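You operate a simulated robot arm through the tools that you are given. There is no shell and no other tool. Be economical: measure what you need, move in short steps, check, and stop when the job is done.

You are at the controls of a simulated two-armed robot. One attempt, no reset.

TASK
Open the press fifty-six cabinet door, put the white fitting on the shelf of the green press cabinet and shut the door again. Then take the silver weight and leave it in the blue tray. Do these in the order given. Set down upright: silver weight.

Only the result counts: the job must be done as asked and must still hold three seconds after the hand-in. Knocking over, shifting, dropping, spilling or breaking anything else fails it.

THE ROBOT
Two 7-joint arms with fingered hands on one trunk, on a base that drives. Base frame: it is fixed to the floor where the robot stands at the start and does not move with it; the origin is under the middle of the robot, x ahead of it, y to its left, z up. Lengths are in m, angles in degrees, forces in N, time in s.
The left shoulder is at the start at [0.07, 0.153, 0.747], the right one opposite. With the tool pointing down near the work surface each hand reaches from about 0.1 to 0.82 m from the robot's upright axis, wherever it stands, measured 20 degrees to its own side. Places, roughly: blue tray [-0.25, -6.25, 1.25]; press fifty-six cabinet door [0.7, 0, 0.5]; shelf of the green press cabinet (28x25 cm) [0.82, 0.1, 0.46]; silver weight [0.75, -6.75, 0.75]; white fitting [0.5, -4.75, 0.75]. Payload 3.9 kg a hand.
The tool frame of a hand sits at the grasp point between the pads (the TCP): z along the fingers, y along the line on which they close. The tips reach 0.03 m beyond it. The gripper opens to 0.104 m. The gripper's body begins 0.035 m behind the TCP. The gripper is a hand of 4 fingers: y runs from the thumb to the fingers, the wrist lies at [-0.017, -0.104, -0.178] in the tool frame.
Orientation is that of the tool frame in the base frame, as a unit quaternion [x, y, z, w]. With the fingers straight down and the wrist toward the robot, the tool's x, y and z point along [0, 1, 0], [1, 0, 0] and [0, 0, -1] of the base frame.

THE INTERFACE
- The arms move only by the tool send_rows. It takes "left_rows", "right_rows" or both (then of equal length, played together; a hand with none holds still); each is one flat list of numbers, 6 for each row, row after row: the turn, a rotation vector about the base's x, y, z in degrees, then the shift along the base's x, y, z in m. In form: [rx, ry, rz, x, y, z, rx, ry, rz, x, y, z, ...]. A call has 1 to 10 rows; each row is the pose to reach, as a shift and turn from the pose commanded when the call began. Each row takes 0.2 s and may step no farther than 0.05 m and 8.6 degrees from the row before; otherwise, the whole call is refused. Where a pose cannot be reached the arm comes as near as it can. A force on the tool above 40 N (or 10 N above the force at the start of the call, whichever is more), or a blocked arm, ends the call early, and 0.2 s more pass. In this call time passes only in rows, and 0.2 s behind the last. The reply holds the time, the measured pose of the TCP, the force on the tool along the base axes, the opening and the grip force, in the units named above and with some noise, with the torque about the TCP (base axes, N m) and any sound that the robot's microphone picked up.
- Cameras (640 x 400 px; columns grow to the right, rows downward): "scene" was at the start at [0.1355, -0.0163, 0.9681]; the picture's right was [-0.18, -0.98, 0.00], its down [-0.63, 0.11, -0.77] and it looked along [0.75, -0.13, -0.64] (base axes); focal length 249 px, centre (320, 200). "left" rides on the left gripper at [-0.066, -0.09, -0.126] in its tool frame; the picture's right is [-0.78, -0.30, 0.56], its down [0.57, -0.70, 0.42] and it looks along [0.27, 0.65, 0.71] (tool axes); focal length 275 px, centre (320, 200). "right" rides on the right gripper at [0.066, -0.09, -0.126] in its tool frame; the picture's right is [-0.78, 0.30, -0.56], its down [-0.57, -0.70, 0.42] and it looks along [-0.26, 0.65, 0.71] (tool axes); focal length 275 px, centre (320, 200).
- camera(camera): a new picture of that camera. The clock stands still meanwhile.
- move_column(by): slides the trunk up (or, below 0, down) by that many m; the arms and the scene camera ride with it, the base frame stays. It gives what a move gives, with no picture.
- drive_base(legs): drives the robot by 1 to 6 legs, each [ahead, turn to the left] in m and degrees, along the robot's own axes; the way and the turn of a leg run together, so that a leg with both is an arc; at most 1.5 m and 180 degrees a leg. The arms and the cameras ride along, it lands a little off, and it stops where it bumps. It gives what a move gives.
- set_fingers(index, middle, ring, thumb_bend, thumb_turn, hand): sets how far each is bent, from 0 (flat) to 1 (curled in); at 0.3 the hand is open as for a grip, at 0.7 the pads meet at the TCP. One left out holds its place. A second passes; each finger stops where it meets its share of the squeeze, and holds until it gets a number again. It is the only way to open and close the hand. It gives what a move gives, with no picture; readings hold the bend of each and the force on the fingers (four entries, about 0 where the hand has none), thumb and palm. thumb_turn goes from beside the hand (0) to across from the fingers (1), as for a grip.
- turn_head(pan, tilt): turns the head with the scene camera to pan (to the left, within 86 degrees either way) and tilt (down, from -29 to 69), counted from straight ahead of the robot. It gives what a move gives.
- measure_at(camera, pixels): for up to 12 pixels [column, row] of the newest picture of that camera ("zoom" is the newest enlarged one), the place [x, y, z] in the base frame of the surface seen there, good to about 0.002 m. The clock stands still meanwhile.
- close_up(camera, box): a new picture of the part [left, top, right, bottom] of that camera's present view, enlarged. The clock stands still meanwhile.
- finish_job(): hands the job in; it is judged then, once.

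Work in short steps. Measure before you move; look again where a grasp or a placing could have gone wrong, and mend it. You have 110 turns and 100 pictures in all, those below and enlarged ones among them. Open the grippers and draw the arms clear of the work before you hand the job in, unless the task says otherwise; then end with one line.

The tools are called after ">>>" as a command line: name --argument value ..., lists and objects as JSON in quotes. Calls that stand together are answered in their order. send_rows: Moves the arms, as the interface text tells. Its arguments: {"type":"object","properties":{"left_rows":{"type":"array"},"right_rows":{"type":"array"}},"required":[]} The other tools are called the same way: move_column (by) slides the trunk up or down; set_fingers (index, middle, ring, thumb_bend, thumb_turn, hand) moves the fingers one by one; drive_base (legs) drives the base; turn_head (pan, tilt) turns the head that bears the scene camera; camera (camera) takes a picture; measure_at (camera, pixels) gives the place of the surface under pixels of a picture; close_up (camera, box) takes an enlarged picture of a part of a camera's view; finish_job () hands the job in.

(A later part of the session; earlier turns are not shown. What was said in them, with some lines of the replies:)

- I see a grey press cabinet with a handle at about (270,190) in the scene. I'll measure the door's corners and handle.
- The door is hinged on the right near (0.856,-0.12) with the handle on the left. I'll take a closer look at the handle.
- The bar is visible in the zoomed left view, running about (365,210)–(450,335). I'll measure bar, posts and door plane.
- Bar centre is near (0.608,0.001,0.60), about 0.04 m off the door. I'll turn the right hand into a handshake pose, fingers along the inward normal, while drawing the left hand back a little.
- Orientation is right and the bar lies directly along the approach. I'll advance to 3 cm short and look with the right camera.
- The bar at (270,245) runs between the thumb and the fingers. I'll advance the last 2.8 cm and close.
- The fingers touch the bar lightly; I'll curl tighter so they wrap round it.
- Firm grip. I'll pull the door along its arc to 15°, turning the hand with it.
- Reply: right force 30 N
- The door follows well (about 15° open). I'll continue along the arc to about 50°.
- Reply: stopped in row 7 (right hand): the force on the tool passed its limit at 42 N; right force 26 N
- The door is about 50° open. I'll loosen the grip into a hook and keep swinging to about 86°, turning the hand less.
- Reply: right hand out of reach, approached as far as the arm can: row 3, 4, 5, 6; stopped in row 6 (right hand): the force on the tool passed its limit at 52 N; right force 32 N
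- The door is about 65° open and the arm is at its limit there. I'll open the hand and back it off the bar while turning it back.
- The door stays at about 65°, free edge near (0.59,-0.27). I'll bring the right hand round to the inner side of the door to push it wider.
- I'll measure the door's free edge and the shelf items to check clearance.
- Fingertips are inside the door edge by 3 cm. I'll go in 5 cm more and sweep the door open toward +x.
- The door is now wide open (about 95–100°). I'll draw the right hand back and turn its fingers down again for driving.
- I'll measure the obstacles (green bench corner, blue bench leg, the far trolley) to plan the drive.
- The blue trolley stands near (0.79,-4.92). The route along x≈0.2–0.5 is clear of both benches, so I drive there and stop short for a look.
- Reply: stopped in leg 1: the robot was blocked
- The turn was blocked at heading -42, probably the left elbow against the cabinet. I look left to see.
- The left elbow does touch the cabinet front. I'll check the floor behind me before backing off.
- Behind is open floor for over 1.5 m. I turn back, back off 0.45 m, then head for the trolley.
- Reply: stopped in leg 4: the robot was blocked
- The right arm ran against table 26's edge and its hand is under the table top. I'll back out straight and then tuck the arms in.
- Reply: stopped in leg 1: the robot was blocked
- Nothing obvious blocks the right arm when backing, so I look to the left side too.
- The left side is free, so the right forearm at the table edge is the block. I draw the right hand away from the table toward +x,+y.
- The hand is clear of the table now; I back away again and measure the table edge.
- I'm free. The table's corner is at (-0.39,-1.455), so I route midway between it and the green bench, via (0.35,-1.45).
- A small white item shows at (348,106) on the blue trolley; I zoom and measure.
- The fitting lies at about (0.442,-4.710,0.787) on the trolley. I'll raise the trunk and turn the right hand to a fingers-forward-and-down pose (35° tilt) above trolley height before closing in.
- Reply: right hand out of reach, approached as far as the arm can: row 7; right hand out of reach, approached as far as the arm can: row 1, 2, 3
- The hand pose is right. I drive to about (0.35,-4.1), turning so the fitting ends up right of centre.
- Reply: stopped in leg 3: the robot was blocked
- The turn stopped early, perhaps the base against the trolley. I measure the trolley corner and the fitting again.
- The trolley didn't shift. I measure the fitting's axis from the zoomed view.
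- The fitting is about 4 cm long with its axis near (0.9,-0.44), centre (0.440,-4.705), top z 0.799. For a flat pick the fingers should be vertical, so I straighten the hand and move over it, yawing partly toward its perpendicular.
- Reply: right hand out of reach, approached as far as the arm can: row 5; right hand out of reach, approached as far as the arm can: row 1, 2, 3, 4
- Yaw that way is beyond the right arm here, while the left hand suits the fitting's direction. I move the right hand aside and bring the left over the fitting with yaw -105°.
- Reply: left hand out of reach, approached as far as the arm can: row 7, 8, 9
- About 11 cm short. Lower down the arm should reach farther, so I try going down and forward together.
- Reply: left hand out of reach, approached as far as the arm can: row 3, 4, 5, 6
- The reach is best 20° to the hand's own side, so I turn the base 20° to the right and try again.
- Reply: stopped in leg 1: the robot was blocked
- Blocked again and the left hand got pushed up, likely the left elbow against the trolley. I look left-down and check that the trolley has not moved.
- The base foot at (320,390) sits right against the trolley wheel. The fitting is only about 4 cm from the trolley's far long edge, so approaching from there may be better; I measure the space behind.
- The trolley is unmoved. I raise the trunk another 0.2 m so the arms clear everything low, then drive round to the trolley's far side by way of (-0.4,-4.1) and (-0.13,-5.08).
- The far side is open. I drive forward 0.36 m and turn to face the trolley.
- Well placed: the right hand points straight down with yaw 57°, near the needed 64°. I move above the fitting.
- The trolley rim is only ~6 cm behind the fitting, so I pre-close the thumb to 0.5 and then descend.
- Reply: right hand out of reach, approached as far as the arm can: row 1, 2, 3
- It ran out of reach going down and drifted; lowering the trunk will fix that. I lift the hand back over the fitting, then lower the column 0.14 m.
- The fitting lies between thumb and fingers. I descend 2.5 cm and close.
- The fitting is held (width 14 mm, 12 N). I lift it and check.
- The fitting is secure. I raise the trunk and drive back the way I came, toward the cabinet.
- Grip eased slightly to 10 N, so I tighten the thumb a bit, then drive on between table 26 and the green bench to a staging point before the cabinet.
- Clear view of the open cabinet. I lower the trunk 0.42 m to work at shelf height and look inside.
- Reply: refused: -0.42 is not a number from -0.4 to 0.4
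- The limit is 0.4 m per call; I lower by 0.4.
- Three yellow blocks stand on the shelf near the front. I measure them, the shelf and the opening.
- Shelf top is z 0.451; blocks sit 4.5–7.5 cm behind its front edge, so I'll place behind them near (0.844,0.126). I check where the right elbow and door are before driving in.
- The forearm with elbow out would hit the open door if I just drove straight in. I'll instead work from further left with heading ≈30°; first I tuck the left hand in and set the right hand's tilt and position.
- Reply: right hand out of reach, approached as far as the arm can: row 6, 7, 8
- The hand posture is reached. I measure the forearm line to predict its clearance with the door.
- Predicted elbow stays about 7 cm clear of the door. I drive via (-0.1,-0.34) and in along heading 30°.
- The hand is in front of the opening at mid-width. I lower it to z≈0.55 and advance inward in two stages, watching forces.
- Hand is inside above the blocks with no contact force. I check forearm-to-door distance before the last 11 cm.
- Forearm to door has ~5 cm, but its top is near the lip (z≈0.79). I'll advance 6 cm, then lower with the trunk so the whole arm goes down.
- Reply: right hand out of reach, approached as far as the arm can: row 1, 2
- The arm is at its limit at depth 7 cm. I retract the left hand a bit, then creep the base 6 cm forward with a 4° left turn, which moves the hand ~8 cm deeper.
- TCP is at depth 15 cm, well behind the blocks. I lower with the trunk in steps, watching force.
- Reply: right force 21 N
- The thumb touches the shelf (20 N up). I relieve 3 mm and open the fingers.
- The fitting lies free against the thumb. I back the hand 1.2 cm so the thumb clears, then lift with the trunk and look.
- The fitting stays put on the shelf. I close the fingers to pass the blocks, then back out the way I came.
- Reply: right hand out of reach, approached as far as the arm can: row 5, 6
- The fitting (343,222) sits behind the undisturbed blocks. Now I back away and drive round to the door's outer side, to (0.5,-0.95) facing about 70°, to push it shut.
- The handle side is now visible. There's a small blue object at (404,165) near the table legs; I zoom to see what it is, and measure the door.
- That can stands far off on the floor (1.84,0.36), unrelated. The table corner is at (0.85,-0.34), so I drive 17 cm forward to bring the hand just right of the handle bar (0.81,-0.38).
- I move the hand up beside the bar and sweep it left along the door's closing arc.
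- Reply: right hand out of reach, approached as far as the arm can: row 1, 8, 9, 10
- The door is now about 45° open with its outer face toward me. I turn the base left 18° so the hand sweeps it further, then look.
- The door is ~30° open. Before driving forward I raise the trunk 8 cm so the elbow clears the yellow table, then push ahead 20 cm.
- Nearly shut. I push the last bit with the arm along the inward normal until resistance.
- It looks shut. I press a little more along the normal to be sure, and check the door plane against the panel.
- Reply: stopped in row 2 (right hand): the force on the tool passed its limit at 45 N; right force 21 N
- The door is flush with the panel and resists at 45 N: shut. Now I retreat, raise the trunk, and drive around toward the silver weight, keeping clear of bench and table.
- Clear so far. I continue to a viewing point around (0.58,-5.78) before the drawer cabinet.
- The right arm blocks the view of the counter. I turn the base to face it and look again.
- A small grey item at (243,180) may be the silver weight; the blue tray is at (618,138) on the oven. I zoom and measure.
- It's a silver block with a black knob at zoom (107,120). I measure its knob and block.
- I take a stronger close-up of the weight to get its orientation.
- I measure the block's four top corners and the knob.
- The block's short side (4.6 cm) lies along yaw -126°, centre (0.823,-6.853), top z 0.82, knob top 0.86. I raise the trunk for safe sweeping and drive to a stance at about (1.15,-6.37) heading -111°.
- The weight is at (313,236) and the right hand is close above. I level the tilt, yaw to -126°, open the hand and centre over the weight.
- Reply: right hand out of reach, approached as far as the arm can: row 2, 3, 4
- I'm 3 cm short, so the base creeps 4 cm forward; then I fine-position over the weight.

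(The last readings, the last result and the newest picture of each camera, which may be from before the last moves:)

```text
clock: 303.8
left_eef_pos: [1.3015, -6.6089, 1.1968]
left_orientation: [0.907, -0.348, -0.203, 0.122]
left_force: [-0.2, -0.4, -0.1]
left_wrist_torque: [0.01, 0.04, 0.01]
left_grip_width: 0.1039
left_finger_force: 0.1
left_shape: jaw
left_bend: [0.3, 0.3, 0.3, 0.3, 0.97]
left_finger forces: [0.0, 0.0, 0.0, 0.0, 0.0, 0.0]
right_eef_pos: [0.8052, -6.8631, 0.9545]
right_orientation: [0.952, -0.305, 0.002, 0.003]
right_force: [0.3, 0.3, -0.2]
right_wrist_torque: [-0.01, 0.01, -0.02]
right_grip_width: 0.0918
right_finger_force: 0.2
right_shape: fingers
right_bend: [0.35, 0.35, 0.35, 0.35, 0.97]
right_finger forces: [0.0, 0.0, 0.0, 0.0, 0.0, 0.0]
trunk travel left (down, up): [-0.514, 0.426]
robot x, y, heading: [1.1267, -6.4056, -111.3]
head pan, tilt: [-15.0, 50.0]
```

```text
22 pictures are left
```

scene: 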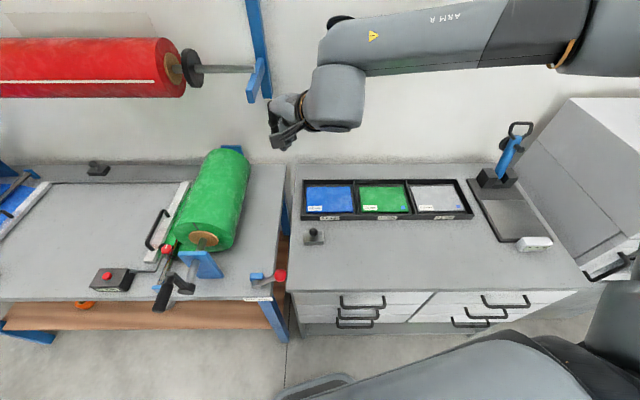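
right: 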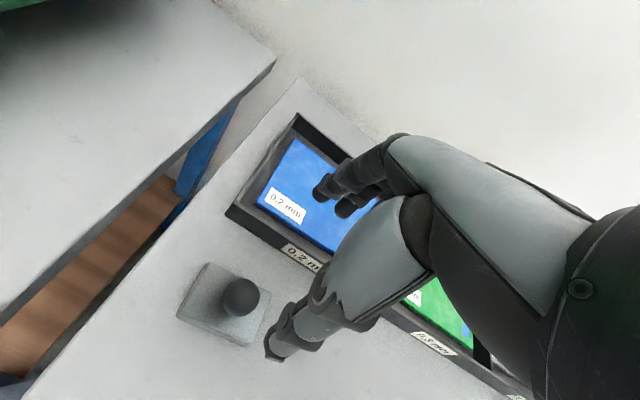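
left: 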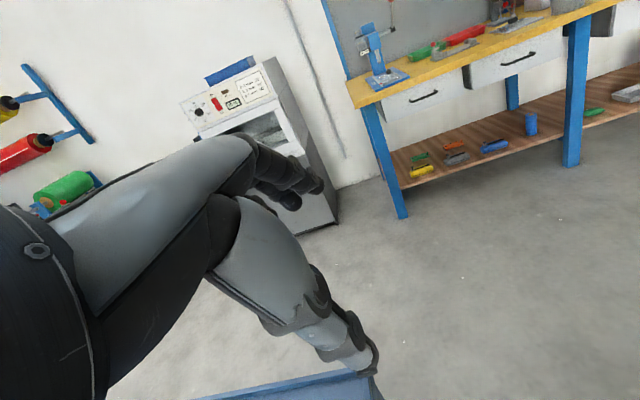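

The weight with its knob is visible at (225,305). I shift (+1.8,+1.0 cm), lower the trunk 9 cm and check alignment.

>>> send_rows --right_rows '[0, 0, 0, 0.009, 0.005, 0, 0, 0, 0, 0.018, 0.01, 0]'

>>> move_column --by -0.075

>>> camera --camera "right"

>>> close_up --camera "scene" --box '[250, 150, 410, 270]'

```text
clock: 304.4
left_eef_pos: [1.3004, -6.6101, 1.196]
left_orientation: [0.907, -0.348, -0.203, 0.121]
left_force: [0.4, -0.7, -0.8]
left_wrist_torque: [0.03, -0.04, -0.02]
left_grip_width: 0.1038
left_finger_force: 0.1
left_shape: jaw
left_bend: [0.3, 0.3, 0.3, 0.3, 0.97]
left_finger forces: [0.1, 0.0, 0.0, 0.1, 0.0, 0.0]
right_eef_pos: [0.8216, -6.8543, 0.9539]
right_orientation: [0.952, -0.305, 0.004, 0.002]
right_force: [-0.6, 0.7, 0.4]
right_wrist_torque: [0.03, -0.02, -0.01]
right_grip_width: 0.0918
right_finger_force: 0.0
right_shape: fingers
right_bend: [0.35, 0.35, 0.35, 0.35, 0.97]
right_finger forces: [0.1, 0.0, 0.0, 0.0, 0.0, 0.0]
trunk travel left (down, up): [-0.514, 0.426]
robot x, y, heading: [1.1284, -6.4006, -111.3]
head pan, tilt: [-15.0, 50.0]
```

```text
clock: 305.6
left_eef_pos: [1.3016, -6.6096, 1.1223]
left_orientation: [0.907, -0.348, -0.203, 0.122]
left_force: [0.2, -0.2, 0.5]
left_wrist_torque: [0.0, -0.02, -0.02]
left_grip_width: 0.1038
left_finger_force: 0.0
left_shape: jaw
left_bend: [0.3, 0.3, 0.3, 0.3, 0.97]
left_finger forces: [0.0, 0.1, 0.0, 0.1, 0.0, 0.0]
right_eef_pos: [0.8216, -6.853, 0.8804]
right_orientation: [0.952, -0.305, 0.004, 0.003]
right_force: [-0.3, -0.3, -0.1]
right_wrist_torque: [0.03, -0.01, 0.01]
right_grip_width: 0.0921
right_finger_force: 0.0
right_shape: fingers
right_bend: [0.35, 0.35, 0.35, 0.35, 0.97]
right_finger forces: [0.0, 0.1, 0.0, 0.0, 0.0, 0.0]
trunk travel left (down, up): [-0.439, 0.501]
robot x, y, heading: [1.1307, -6.4015, -111.2]
head pan, tilt: [-15.0, 50.0]
```

```text
21 pictures are left
```

right: 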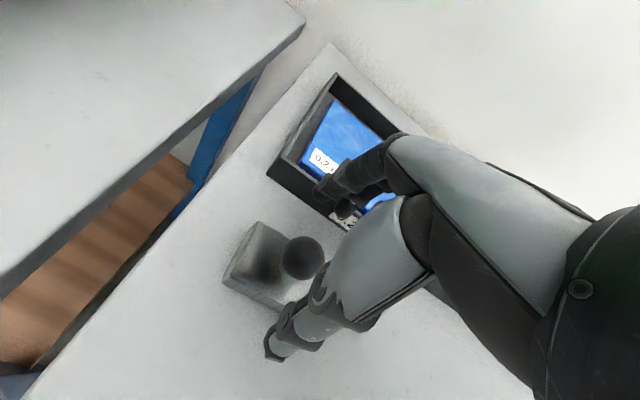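

```text
3.33 times, centred on (330, 210) of scene
```

zoom: 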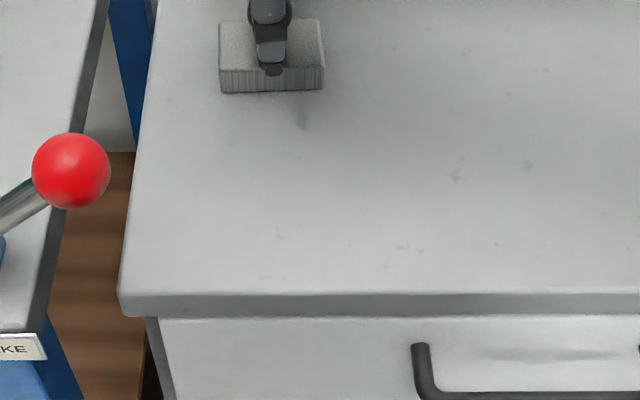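

Thumb is centred in front of the block and the knob lies between thumb and fingers. I lower 4.6 cm with the trunk.

>>> move_column --by -0.045

>>> camera --camera "right"

```text
clock: 306.4
left_eef_pos: [1.3017, -6.6091, 1.0767]
left_orientation: [0.907, -0.347, -0.203, 0.121]
left_force: [0.5, 0.0, -0.4]
left_wrist_torque: [0.05, 0.0, 0.02]
left_grip_width: 0.1037
left_finger_force: 0.0
left_shape: jaw
left_bend: [0.3, 0.3, 0.3, 0.3, 0.97]
left_finger forces: [0.0, 0.0, 0.0, 0.0, 0.0, 0.0]
right_eef_pos: [0.8237, -6.8538, 0.8338]
right_orientation: [0.952, -0.306, 0.004, 0.002]
right_force: [0.0, -0.4, 0.5]
right_wrist_torque: [-0.01, 0.0, -0.02]
right_grip_width: 0.0919
right_finger_force: 0.1
right_shape: fingers
right_bend: [0.35, 0.35, 0.35, 0.35, 0.97]
right_finger forces: [0.0, 0.0, 0.0, 0.0, 0.0, 0.1]
trunk travel left (down, up): [-0.394, 0.546]
robot x, y, heading: [1.1257, -6.4003, -111.2]
head pan, tilt: [-15.0, 50.0]
```

```text
19 pictures are left
```

right: 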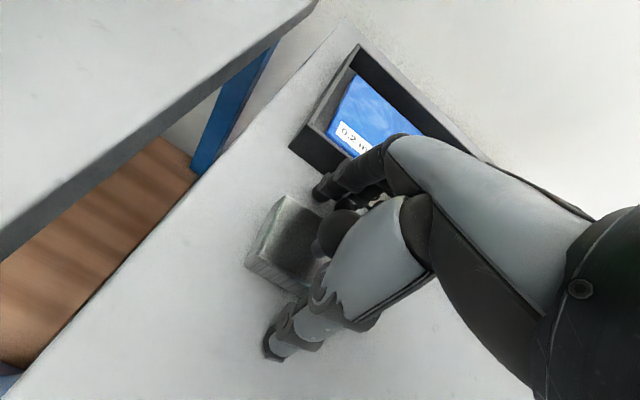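

Nicely straddled. I close the hand on the block's sides.

>>> set_fingers --hand "right" --index 0.66 --middle 0.66 --ring 0.66 --thumb_bend 0.66

>>> camera --camera "right"

```text
clock: 307.4
left_eef_pos: [1.3019, -6.6096, 1.0773]
left_orientation: [0.907, -0.348, -0.203, 0.122]
left_force: [-0.5, 0.3, -0.4]
left_wrist_torque: [-0.02, 0.0, 0.01]
left_grip_width: 0.1038
left_finger_force: 0.0
left_shape: jaw
left_bend: [0.3, 0.3, 0.3, 0.3, 0.97]
left_finger forces: [0.0, 0.1, 0.0, 0.1, 0.0, 0.1]
right_eef_pos: [0.8218, -6.8534, 0.8356]
right_orientation: [0.952, -0.305, 0.004, 0.003]
right_force: [-2.5, -2.9, 5.9]
right_wrist_torque: [-0.21, 0.29, 0.04]
right_grip_width: 0.0466
right_finger_force: 21.5
right_shape: fingers
right_bend: [0.57, 0.58, 0.59, 0.52, 0.94]
right_finger forces: [7.4, 13.7, 5.2, 0.0, 16.7, 0.1]
trunk travel left (down, up): [-0.394, 0.546]
robot x, y, heading: [1.126, -6.4022, -111.2]
head pan, tilt: [-15.0, 50.0]
```

```text
18 pictures are left
```

right: 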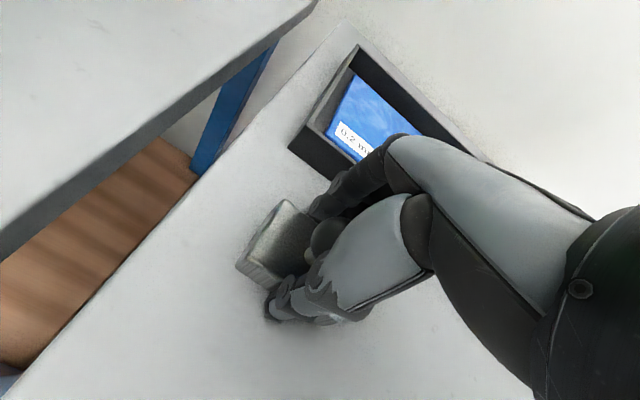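

Gripped at 4.66 cm width, 21 N. I tighten a bit and lift with the trunk.

>>> set_fingers --hand "right" --index 0.74 --middle 0.74 --ring 0.74 --thumb_bend 0.74

>>> move_column --by 0.05

>>> camera --camera "right"

```text
clock: 308.4
left_eef_pos: [1.3009, -6.6091, 1.0767]
left_orientation: [0.908, -0.347, -0.202, 0.121]
left_force: [0.0, 0.5, -0.7]
left_wrist_torque: [-0.02, 0.01, 0.01]
left_grip_width: 0.1041
left_finger_force: 0.1
left_shape: jaw
left_bend: [0.3, 0.3, 0.3, 0.3, 0.97]
left_finger forces: [0.0, 0.0, 0.1, 0.0, 0.0, 0.1]
right_eef_pos: [0.8232, -6.8528, 0.8346]
right_orientation: [0.953, -0.304, 0.004, 0.002]
right_force: [-1.5, -0.8, 0.6]
right_wrist_torque: [-0.07, -0.09, -0.06]
right_grip_width: 0.0475
right_finger_force: 28.5
right_shape: fingers
right_bend: [0.71, 0.64, 0.72, 0.49, 0.92]
right_finger forces: [11.8, 8.6, 7.5, 0.0, 27.9, 0.0]
trunk travel left (down, up): [-0.394, 0.546]
robot x, y, heading: [1.1285, -6.3995, -111.2]
head pan, tilt: [-15.0, 50.0]
```

```text
clock: 309.3
left_eef_pos: [1.3008, -6.6108, 1.1278]
left_orientation: [0.907, -0.348, -0.202, 0.122]
left_force: [-0.5, 0.9, 0.4]
left_wrist_torque: [0.01, -0.03, -0.01]
left_grip_width: 0.104
left_finger_force: 0.0
left_shape: jaw
left_bend: [0.3, 0.3, 0.3, 0.3, 0.97]
left_finger forces: [0.0, 0.0, 0.0, 0.1, 0.0, 0.1]
right_eef_pos: [0.8221, -6.8535, 0.8828]
right_orientation: [0.952, -0.305, 0.003, 0.002]
right_force: [0.1, -0.7, -5.7]
right_wrist_torque: [-0.04, 0.08, 0.01]
right_grip_width: 0.0476
right_finger_force: 27.3
right_shape: fingers
right_bend: [0.71, 0.64, 0.72, 0.48, 0.91]
right_finger forces: [10.3, 8.7, 8.4, 0.0, 27.8, 0.0]
trunk travel left (down, up): [-0.444, 0.496]
robot x, y, heading: [1.1293, -6.4022, -111.3]
head pan, tilt: [-15.0, 50.0]
```

```text
17 pictures are left
```

right: 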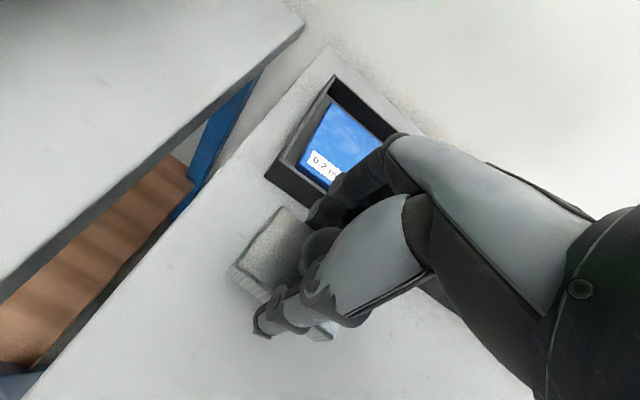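

Lifted and level (5.7 N). I raise the trunk 0.4 m, back off and drive to the front of the oven with the blue tray.

>>> move_column --by 0.4

>>> drive_base --legs '[[-0.3, 0], [0, -84], [1.1, 0], [0, 84]]'

>>> turn_head --pan -10 --tilt 40

>>> camera --camera "scene"

```text
clock: 313.2
left_eef_pos: [1.3014, -6.6116, 1.5258]
left_orientation: [0.907, -0.348, -0.203, 0.121]
left_force: [0.0, -0.1, 0.4]
left_wrist_torque: [-0.02, 0.05, -0.02]
left_grip_width: 0.1039
left_finger_force: 0.1
left_shape: jaw
left_bend: [0.3, 0.3, 0.3, 0.3, 0.97]
left_finger forces: [0.0, 0.0, 0.0, 0.1, 0.0, 0.0]
right_eef_pos: [0.8224, -6.8544, 1.2837]
right_orientation: [0.953, -0.304, 0.003, 0.003]
right_force: [-0.5, -0.1, -5.8]
right_wrist_torque: [-0.05, 0.07, 0.06]
right_grip_width: 0.0475
right_finger_force: 27.1
right_shape: fingers
right_bend: [0.71, 0.64, 0.72, 0.48, 0.91]
right_finger forces: [10.2, 8.7, 8.5, 0.0, 27.7, 0.1]
trunk travel left (down, up): [-0.844, 0.096]
robot x, y, heading: [1.1249, -6.4014, -111.2]
head pan, tilt: [-15.0, 50.0]
```

```text
clock: 327.6
left_eef_pos: [0.3499, -6.0515, 1.5266]
left_orientation: [0.907, -0.348, -0.203, 0.122]
left_force: [0.4, 0.5, 0.4]
left_wrist_torque: [0.01, -0.03, 0.02]
left_grip_width: 0.1036
left_finger_force: 0.2
left_shape: jaw
left_bend: [0.3, 0.3, 0.3, 0.3, 0.97]
left_finger forces: [0.1, 0.0, 0.1, 0.0, 0.0, 0.0]
right_eef_pos: [-0.1314, -6.2929, 1.2849]
right_orientation: [0.952, -0.305, 0.004, 0.002]
right_force: [0.3, 0.3, -5.4]
right_wrist_torque: [-0.04, 0.08, -0.01]
right_grip_width: 0.0471
right_finger_force: 26.7
right_shape: fingers
right_bend: [0.71, 0.64, 0.72, 0.48, 0.92]
right_finger forces: [10.4, 8.5, 7.5, 0.1, 26.8, 0.0]
trunk travel left (down, up): [-0.844, 0.096]
robot x, y, heading: [0.1739, -5.841, -111.4]
head pan, tilt: [-15.0, 50.0]
```

```text
clock: 328.3
left_eef_pos: [0.3483, -6.0504, 1.5269]
left_orientation: [0.907, -0.348, -0.203, 0.121]
left_force: [0.7, 0.3, 0.2]
left_wrist_torque: [0.0, 0.0, -0.01]
left_grip_width: 0.1039
left_finger_force: 0.2
left_shape: jaw
left_bend: [0.3, 0.3, 0.3, 0.3, 0.97]
left_finger forces: [0.0, 0.0, 0.0, 0.1, 0.0, 0.1]
right_eef_pos: [-0.1309, -6.2934, 1.2836]
right_orientation: [0.952, -0.305, 0.004, 0.001]
right_force: [0.6, 0.2, -6.7]
right_wrist_torque: [-0.02, 0.08, 0.01]
right_grip_width: 0.0472
right_finger_force: 26.4
right_shape: fingers
right_bend: [0.71, 0.64, 0.72, 0.48, 0.92]
right_finger forces: [10.4, 8.5, 7.4, 0.1, 26.8, 0.0]
trunk travel left (down, up): [-0.844, 0.096]
robot x, y, heading: [0.1767, -5.8447, -111.3]
head pan, tilt: [-10.0, 40.0]
```

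```text
16 pictures are left
```

scene: 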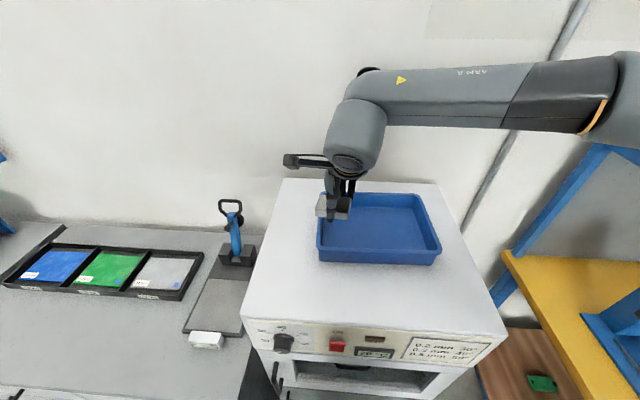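

The tray is at (380,228), empty, with the held weight just left of it. I measure tray corners and bottom.

>>> measure_at --camera "scene" --pixels '[[321, 255], [440, 255], [418, 197], [365, 196], [380, 235], [350, 240], [410, 240], [400, 212], [380, 222], [310, 280]]'

```text
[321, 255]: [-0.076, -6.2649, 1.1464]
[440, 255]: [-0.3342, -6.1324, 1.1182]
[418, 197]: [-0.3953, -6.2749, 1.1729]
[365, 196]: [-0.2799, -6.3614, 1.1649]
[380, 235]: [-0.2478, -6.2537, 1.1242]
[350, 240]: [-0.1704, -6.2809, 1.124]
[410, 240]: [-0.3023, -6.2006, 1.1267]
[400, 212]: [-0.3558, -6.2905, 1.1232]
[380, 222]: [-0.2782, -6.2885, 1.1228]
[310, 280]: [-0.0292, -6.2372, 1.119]
```

Tray floor z≈1.124, rim 1.17, centre about (-0.256,-6.263). I move the weight over the centre.

>>> send_rows --right_rows '[0, 0, 0, -0.031, 0.008, 0, 0, 0, 0, -0.062, 0.016, 0, 0, 0, 0, -0.093, 0.024, 0, 0, 0, 0, -0.124, 0.031, 0]'

>>> camera --camera "scene"

```text
clock: 329.3
left_eef_pos: [0.3473, -6.0511, 1.5273]
left_orientation: [0.907, -0.35, -0.202, 0.121]
left_force: [-0.5, 0.1, -0.1]
left_wrist_torque: [0.0, 0.01, 0.02]
left_grip_width: 0.1039
left_finger_force: 0.1
left_shape: jaw
left_bend: [0.3, 0.3, 0.3, 0.3, 0.97]
left_finger forces: [0.0, 0.0, 0.0, 0.0, 0.0, 0.0]
right_eef_pos: [-0.2563, -6.2606, 1.2848]
right_orientation: [0.952, -0.307, 0.005, 0.003]
right_force: [-0.2, 0.4, -6.0]
right_wrist_torque: [-0.08, 0.05, 0.0]
right_grip_width: 0.0475
right_finger_force: 26.4
right_shape: fingers
right_bend: [0.71, 0.64, 0.72, 0.48, 0.92]
right_finger forces: [10.5, 8.6, 7.5, 0.0, 27.0, 0.1]
trunk travel left (down, up): [-0.844, 0.096]
robot x, y, heading: [0.1739, -5.8391, -111.2]
head pan, tilt: [-10.0, 40.0]
```

```text
15 pictures are left
```

scene: 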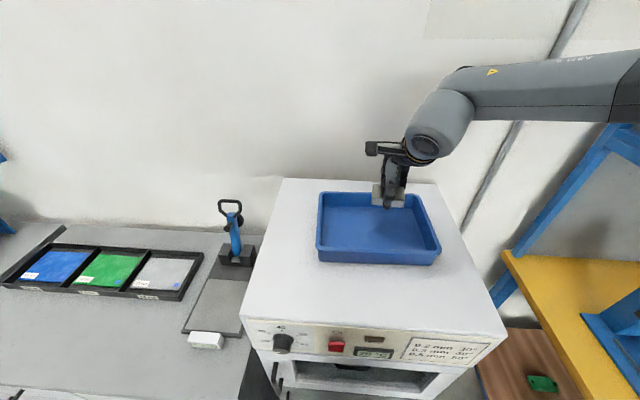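

Centred over the tray. Before lowering I check that the forearm is clear of the blue frame on the right.

>>> measure_at --camera "scene" --pixels '[[600, 165], [550, 230], [630, 150], [620, 110], [560, 100], [635, 60], [500, 250], [430, 235], [325, 250]]'

>>> move_column --by -0.08

```text
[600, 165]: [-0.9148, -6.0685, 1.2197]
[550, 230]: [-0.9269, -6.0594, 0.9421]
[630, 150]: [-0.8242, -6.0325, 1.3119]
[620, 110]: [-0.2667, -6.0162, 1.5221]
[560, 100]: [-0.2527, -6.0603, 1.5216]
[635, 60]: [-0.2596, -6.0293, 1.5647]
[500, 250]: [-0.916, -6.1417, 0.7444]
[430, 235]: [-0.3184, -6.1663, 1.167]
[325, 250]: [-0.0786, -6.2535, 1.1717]
```

```text
clock: 330.5
left_eef_pos: [0.3488, -6.0514, 1.4459]
left_orientation: [0.907, -0.348, -0.203, 0.121]
left_force: [0.2, 0.4, 0.5]
left_wrist_torque: [0.02, 0.0, -0.03]
left_grip_width: 0.104
left_finger_force: 0.1
left_shape: jaw
left_bend: [0.3, 0.3, 0.3, 0.3, 0.97]
left_finger forces: [0.0, 0.1, 0.0, 0.1, 0.1, 0.1]
right_eef_pos: [-0.2554, -6.2616, 1.2052]
right_orientation: [0.952, -0.305, 0.004, 0.002]
right_force: [-0.6, 0.8, -6.1]
right_wrist_torque: [-0.05, 0.06, 0.0]
right_grip_width: 0.0472
right_finger_force: 27.5
right_shape: fingers
right_bend: [0.71, 0.64, 0.72, 0.48, 0.92]
right_finger forces: [10.6, 8.6, 7.6, 0.0, 27.0, 0.1]
trunk travel left (down, up): [-0.764, 0.176]
robot x, y, heading: [0.1742, -5.8405, -111.2]
head pan, tilt: [-10.0, 40.0]
```

The frame is 0.6 m away, fine. I lower further in small steps to the tray floor.

>>> move_column --by -0.037

>>> move_column --by -0.005

>>> close_up --camera "scene" --box '[290, 110, 490, 270]'

```text
clock: 331.3
left_eef_pos: [0.3479, -6.0511, 1.4095]
left_orientation: [0.907, -0.349, -0.204, 0.121]
left_force: [-0.9, 0.7, 0.1]
left_wrist_torque: [-0.02, -0.01, 0.03]
left_grip_width: 0.104
left_finger_force: 0.1
left_shape: jaw
left_bend: [0.3, 0.3, 0.3, 0.3, 0.97]
left_finger forces: [0.0, 0.0, 0.0, 0.0, 0.0, 0.0]
right_eef_pos: [-0.2557, -6.2614, 1.168]
right_orientation: [0.952, -0.305, 0.005, 0.001]
right_force: [-0.4, 0.9, -5.6]
right_wrist_torque: [-0.06, 0.07, 0.04]
right_grip_width: 0.0473
right_finger_force: 26.6
right_shape: fingers
right_bend: [0.71, 0.64, 0.72, 0.48, 0.92]
right_finger forces: [10.5, 8.6, 7.5, 0.0, 27.0, 0.0]
trunk travel left (down, up): [-0.727, 0.213]
robot x, y, heading: [0.1725, -5.8377, -111.2]
head pan, tilt: [-10.0, 40.0]
```

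```text
clock: 331.8
left_eef_pos: [0.3476, -6.0521, 1.4049]
left_orientation: [0.907, -0.349, -0.203, 0.121]
left_force: [0.4, 0.0, 0.2]
left_wrist_torque: [-0.02, 0.0, 0.0]
left_grip_width: 0.1038
left_finger_force: 0.2
left_shape: jaw
left_bend: [0.3, 0.3, 0.3, 0.3, 0.97]
left_finger forces: [0.0, 0.0, 0.1, 0.0, 0.0, 0.0]
right_eef_pos: [-0.2551, -6.2615, 1.1626]
right_orientation: [0.952, -0.306, 0.003, 0.002]
right_force: [0.0, 0.4, -5.7]
right_wrist_torque: [-0.02, 0.1, 0.02]
right_grip_width: 0.0473
right_finger_force: 27.1
right_shape: fingers
right_bend: [0.71, 0.64, 0.72, 0.48, 0.92]
right_finger forces: [10.6, 8.6, 7.5, 0.0, 27.0, 0.1]
trunk travel left (down, up): [-0.722, 0.218]
robot x, y, heading: [0.1754, -5.8388, -111.4]
head pan, tilt: [-10.0, 40.0]
```

```text
2.50 times, centred on (390, 190) of scene
```

zoom: 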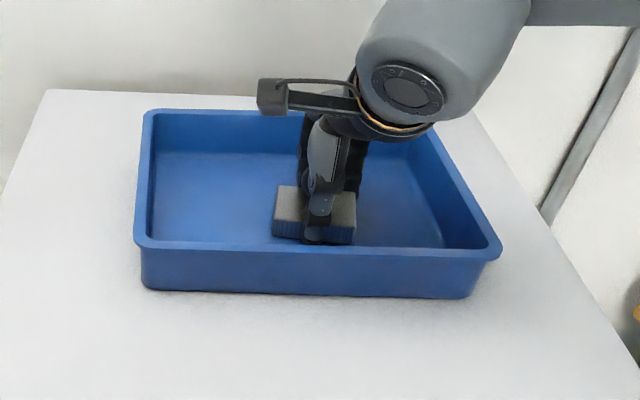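

The block is just above the tray floor and level. I go down in 2–3 mm steps until the load comes off.

>>> move_column --by -0.003

>>> move_column --by -0.002

```text
clock: 332.3
left_eef_pos: [0.348, -6.0511, 1.4029]
left_orientation: [0.906, -0.35, -0.203, 0.121]
left_force: [-0.3, 0.8, 0.1]
left_wrist_torque: [0.03, -0.02, 0.01]
left_grip_width: 0.1041
left_finger_force: 0.1
left_shape: jaw
left_bend: [0.3, 0.3, 0.3, 0.3, 0.97]
left_finger forces: [0.0, 0.1, 0.0, 0.0, 0.0, 0.1]
right_eef_pos: [-0.2549, -6.2607, 1.1591]
right_orientation: [0.952, -0.305, 0.003, 0.003]
right_force: [-0.7, 1.0, -2.0]
right_wrist_torque: [-0.05, -0.14, 0.03]
right_grip_width: 0.0471
right_finger_force: 27.5
right_shape: fingers
right_bend: [0.71, 0.64, 0.72, 0.48, 0.92]
right_finger forces: [11.9, 8.3, 6.7, 0.1, 27.5, 0.0]
trunk travel left (down, up): [-0.719, 0.221]
robot x, y, heading: [0.1774, -5.8403, -111.3]
head pan, tilt: [-10.0, 40.0]
```

```text
clock: 332.9
left_eef_pos: [0.3488, -6.0503, 1.3999]
left_orientation: [0.907, -0.349, -0.202, 0.122]
left_force: [0.1, 1.2, 0.0]
left_wrist_torque: [-0.02, 0.03, 0.0]
left_grip_width: 0.1038
left_finger_force: 0.0
left_shape: jaw
left_bend: [0.3, 0.3, 0.3, 0.3, 0.97]
left_finger forces: [0.0, 0.0, 0.0, 0.0, 0.0, 0.0]
right_eef_pos: [-0.2555, -6.2613, 1.1594]
right_orientation: [0.952, -0.307, 0.004, 0.005]
right_force: [-3.2, 0.0, 5.4]
right_wrist_torque: [0.1, -0.32, 0.08]
right_grip_width: 0.0471
right_finger_force: 27.6
right_shape: fingers
right_bend: [0.71, 0.64, 0.72, 0.48, 0.92]
right_finger forces: [12.4, 8.5, 6.9, 0.0, 27.5, 0.0]
trunk travel left (down, up): [-0.717, 0.223]
robot x, y, heading: [0.1745, -5.839, -111.2]
head pan, tilt: [-10.0, 40.0]
```

Full contact with the floor. I release in step: open fingers and thumb partly first.

>>> set_fingers --hand "right" --index 0.5 --middle 0.5 --ring 0.5 --thumb_bend 0.42

>>> set_fingers --hand "right" --index 0.35 --middle 0.35 --ring 0.35 --thumb_bend 0.33

>>> camera --camera "right"

```text
clock: 333.9
left_eef_pos: [0.351, -6.0495, 1.4004]
left_orientation: [0.907, -0.348, -0.204, 0.123]
left_force: [-0.6, -0.1, 0.4]
left_wrist_torque: [0.04, -0.02, -0.01]
left_grip_width: 0.1038
left_finger_force: 0.0
left_shape: jaw
left_bend: [0.3, 0.3, 0.3, 0.3, 0.97]
left_finger forces: [0.1, 0.0, 0.0, 0.0, 0.0, 0.0]
right_eef_pos: [-0.253, -6.2614, 1.1611]
right_orientation: [0.952, -0.306, 0.004, 0.004]
right_force: [4.5, 0.5, 8.0]
right_wrist_torque: [-0.1, 0.11, 0.03]
right_grip_width: 0.065
right_finger_force: 4.2
right_shape: fingers
right_bend: [0.5, 0.52, 0.5, 0.41, 0.97]
right_finger forces: [0.0, 7.5, 0.1, 0.1, 1.1, 0.0]
trunk travel left (down, up): [-0.717, 0.223]
robot x, y, heading: [0.1748, -5.8367, -111.5]
head pan, tilt: [-10.0, 40.0]
```

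```text
clock: 334.9
left_eef_pos: [0.3493, -6.0496, 1.3999]
left_orientation: [0.907, -0.348, -0.203, 0.123]
left_force: [-0.1, 0.0, -0.5]
left_wrist_torque: [0.02, -0.01, 0.02]
left_grip_width: 0.1039
left_finger_force: 0.1
left_shape: jaw
left_bend: [0.3, 0.3, 0.3, 0.3, 0.97]
left_finger forces: [0.1, 0.0, 0.0, 0.1, 0.0, 0.0]
right_eef_pos: [-0.254, -6.2607, 1.1592]
right_orientation: [0.952, -0.307, 0.004, 0.002]
right_force: [0.5, 0.7, 2.6]
right_wrist_torque: [-0.11, 0.12, -0.03]
right_grip_width: 0.0941
right_finger_force: 1.2
right_shape: fingers
right_bend: [0.35, 0.35, 0.35, 0.33, 0.97]
right_finger forces: [0.1, 3.2, 0.0, 0.0, 0.1, 0.0]
trunk travel left (down, up): [-0.717, 0.223]
robot x, y, heading: [0.1721, -5.8431, -111.2]
head pan, tilt: [-10.0, 40.0]
```

```text
13 pictures are left
```

right: 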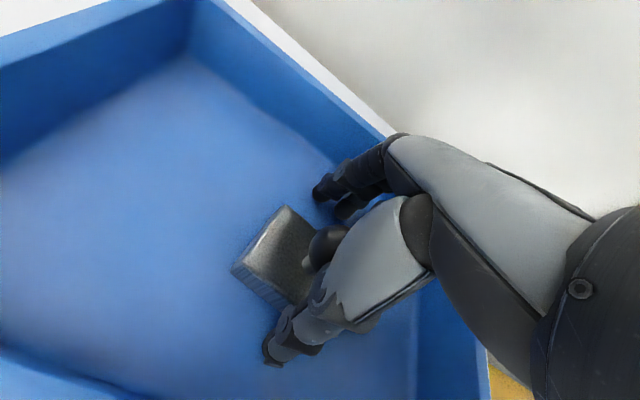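

The weight stands upright and free. I raise the trunk straight up and look.

>>> move_column --by 0.15

>>> camera --camera "scene"

```text
clock: 336.6
left_eef_pos: [0.3492, -6.0505, 1.5505]
left_orientation: [0.907, -0.348, -0.203, 0.122]
left_force: [-0.7, -0.1, -0.1]
left_wrist_torque: [0.02, 0.01, 0.0]
left_grip_width: 0.1039
left_finger_force: 0.0
left_shape: jaw
left_bend: [0.3, 0.3, 0.3, 0.3, 0.97]
left_finger forces: [0.0, 0.1, 0.0, 0.0, 0.0, 0.0]
right_eef_pos: [-0.2551, -6.2607, 1.3082]
right_orientation: [0.952, -0.306, 0.004, 0.002]
right_force: [-0.4, -0.6, 0.4]
right_wrist_torque: [0.01, 0.0, 0.0]
right_grip_width: 0.0943
right_finger_force: 0.1
right_shape: fingers
right_bend: [0.35, 0.35, 0.35, 0.33, 0.97]
right_finger forces: [0.0, 0.0, 0.0, 0.0, 0.1, 0.1]
trunk travel left (down, up): [-0.867, 0.073]
robot x, y, heading: [0.1731, -5.8394, -111.4]
head pan, tilt: [-10.0, 40.0]
```

```text
12 pictures are left
```

scene: 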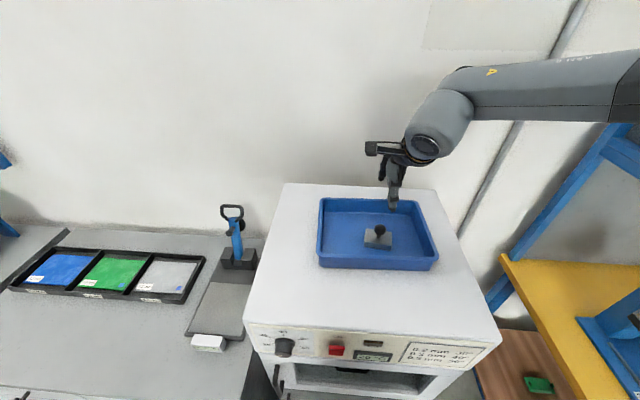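

The weight stands upright in the tray. I back away, then turn to check from afar that the cabinet door has stayed shut.

>>> drive_base --legs '[[-0.35, 0], [0, -120]]'

>>> turn_head --pan -43 --tilt 10

>>> close_up --camera "scene" --box '[240, 100, 400, 260]'

```text
clock: 343.9
left_eef_pos: [0.0331, -5.56, 1.549]
left_orientation: [-0.152, 0.96, 0.206, 0.115]
left_force: [0.3, -0.2, 0.5]
left_wrist_torque: [0.02, 0.01, 0.0]
left_grip_width: 0.1038
left_finger_force: 0.0
left_shape: jaw
left_bend: [0.3, 0.3, 0.3, 0.3, 0.97]
left_finger forces: [0.0, 0.1, 0.1, 0.0, 0.0, 0.0]
right_eef_pos: [0.1537, -4.9312, 1.3082]
right_orientation: [-0.211, 0.977, 0.0, -0.005]
right_force: [0.0, -0.8, 0.5]
right_wrist_torque: [-0.03, 0.0, 0.02]
right_grip_width: 0.0943
right_finger_force: 0.1
right_shape: fingers
right_bend: [0.35, 0.35, 0.35, 0.33, 0.97]
right_finger forces: [0.1, 0.1, 0.1, 0.0, 0.1, 0.1]
trunk travel left (down, up): [-0.867, 0.073]
robot x, y, heading: [0.302, -5.516, 128.7]
head pan, tilt: [-10.0, 40.0]
```

```text
clock: 344.9
left_eef_pos: [0.0336, -5.5613, 1.5499]
left_orientation: [-0.152, 0.96, 0.206, 0.114]
left_force: [-0.5, 0.0, 0.6]
left_wrist_torque: [-0.01, 0.01, -0.02]
left_grip_width: 0.1037
left_finger_force: 0.0
left_shape: jaw
left_bend: [0.3, 0.3, 0.3, 0.3, 0.97]
left_finger forces: [0.0, 0.0, 0.0, 0.1, 0.0, 0.1]
right_eef_pos: [0.1539, -4.9326, 1.3086]
right_orientation: [-0.211, 0.977, 0.0, -0.004]
right_force: [0.4, 0.3, -0.8]
right_wrist_torque: [-0.01, 0.01, 0.01]
right_grip_width: 0.0941
right_finger_force: 0.0
right_shape: fingers
right_bend: [0.35, 0.35, 0.35, 0.33, 0.97]
right_finger forces: [0.0, 0.1, 0.0, 0.0, 0.0, 0.0]
trunk travel left (down, up): [-0.867, 0.073]
robot x, y, heading: [0.299, -5.5143, 129.1]
head pan, tilt: [-43.0, 10.0]
```

```text
2.50 times, centred on (320, 180) of scene
```

zoom: 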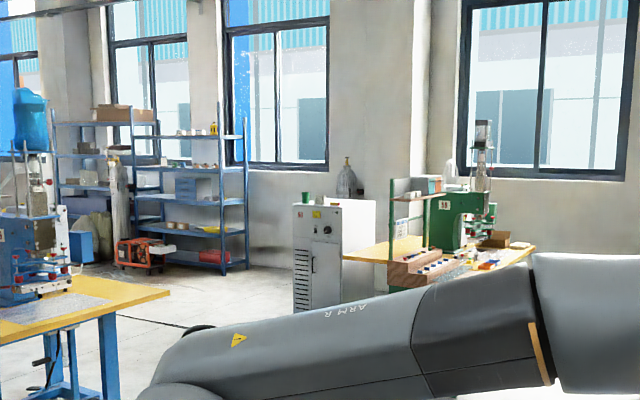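

The cabinet looks shut; one stronger close-up to confirm.

>>> close_up --camera "scene" --box '[298, 174, 350, 230]'

```text
7.14 times, centred on (324, 202) of scene
```

zoom: 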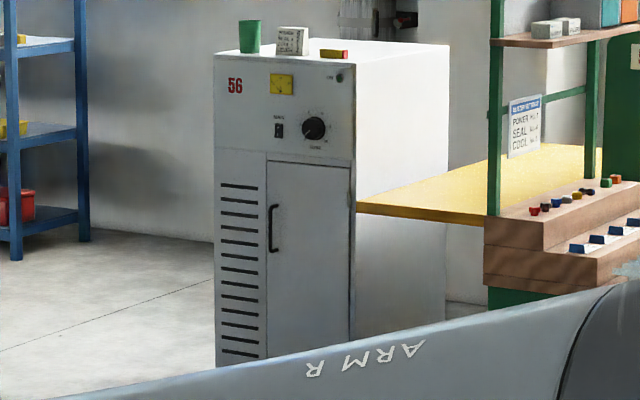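

The door is shut, the weight stands upright in the tray, and both hands are open and clear, so I hand the job in.

>>> finish_job

```text
The job is handed in.
```

I handed the job in. The white fitting is on the shelf behind the three yellow blocks. The press fifty-six door is shut, which I confirmed in a close-up before handing in. The silver weight stands upright in the blue tray. On the way, an arm brushed the cabinet front and the edge of table 26, and the base touched the blue trolley. The trolley measured as unmoved, and I saw nothing displaced on the table.
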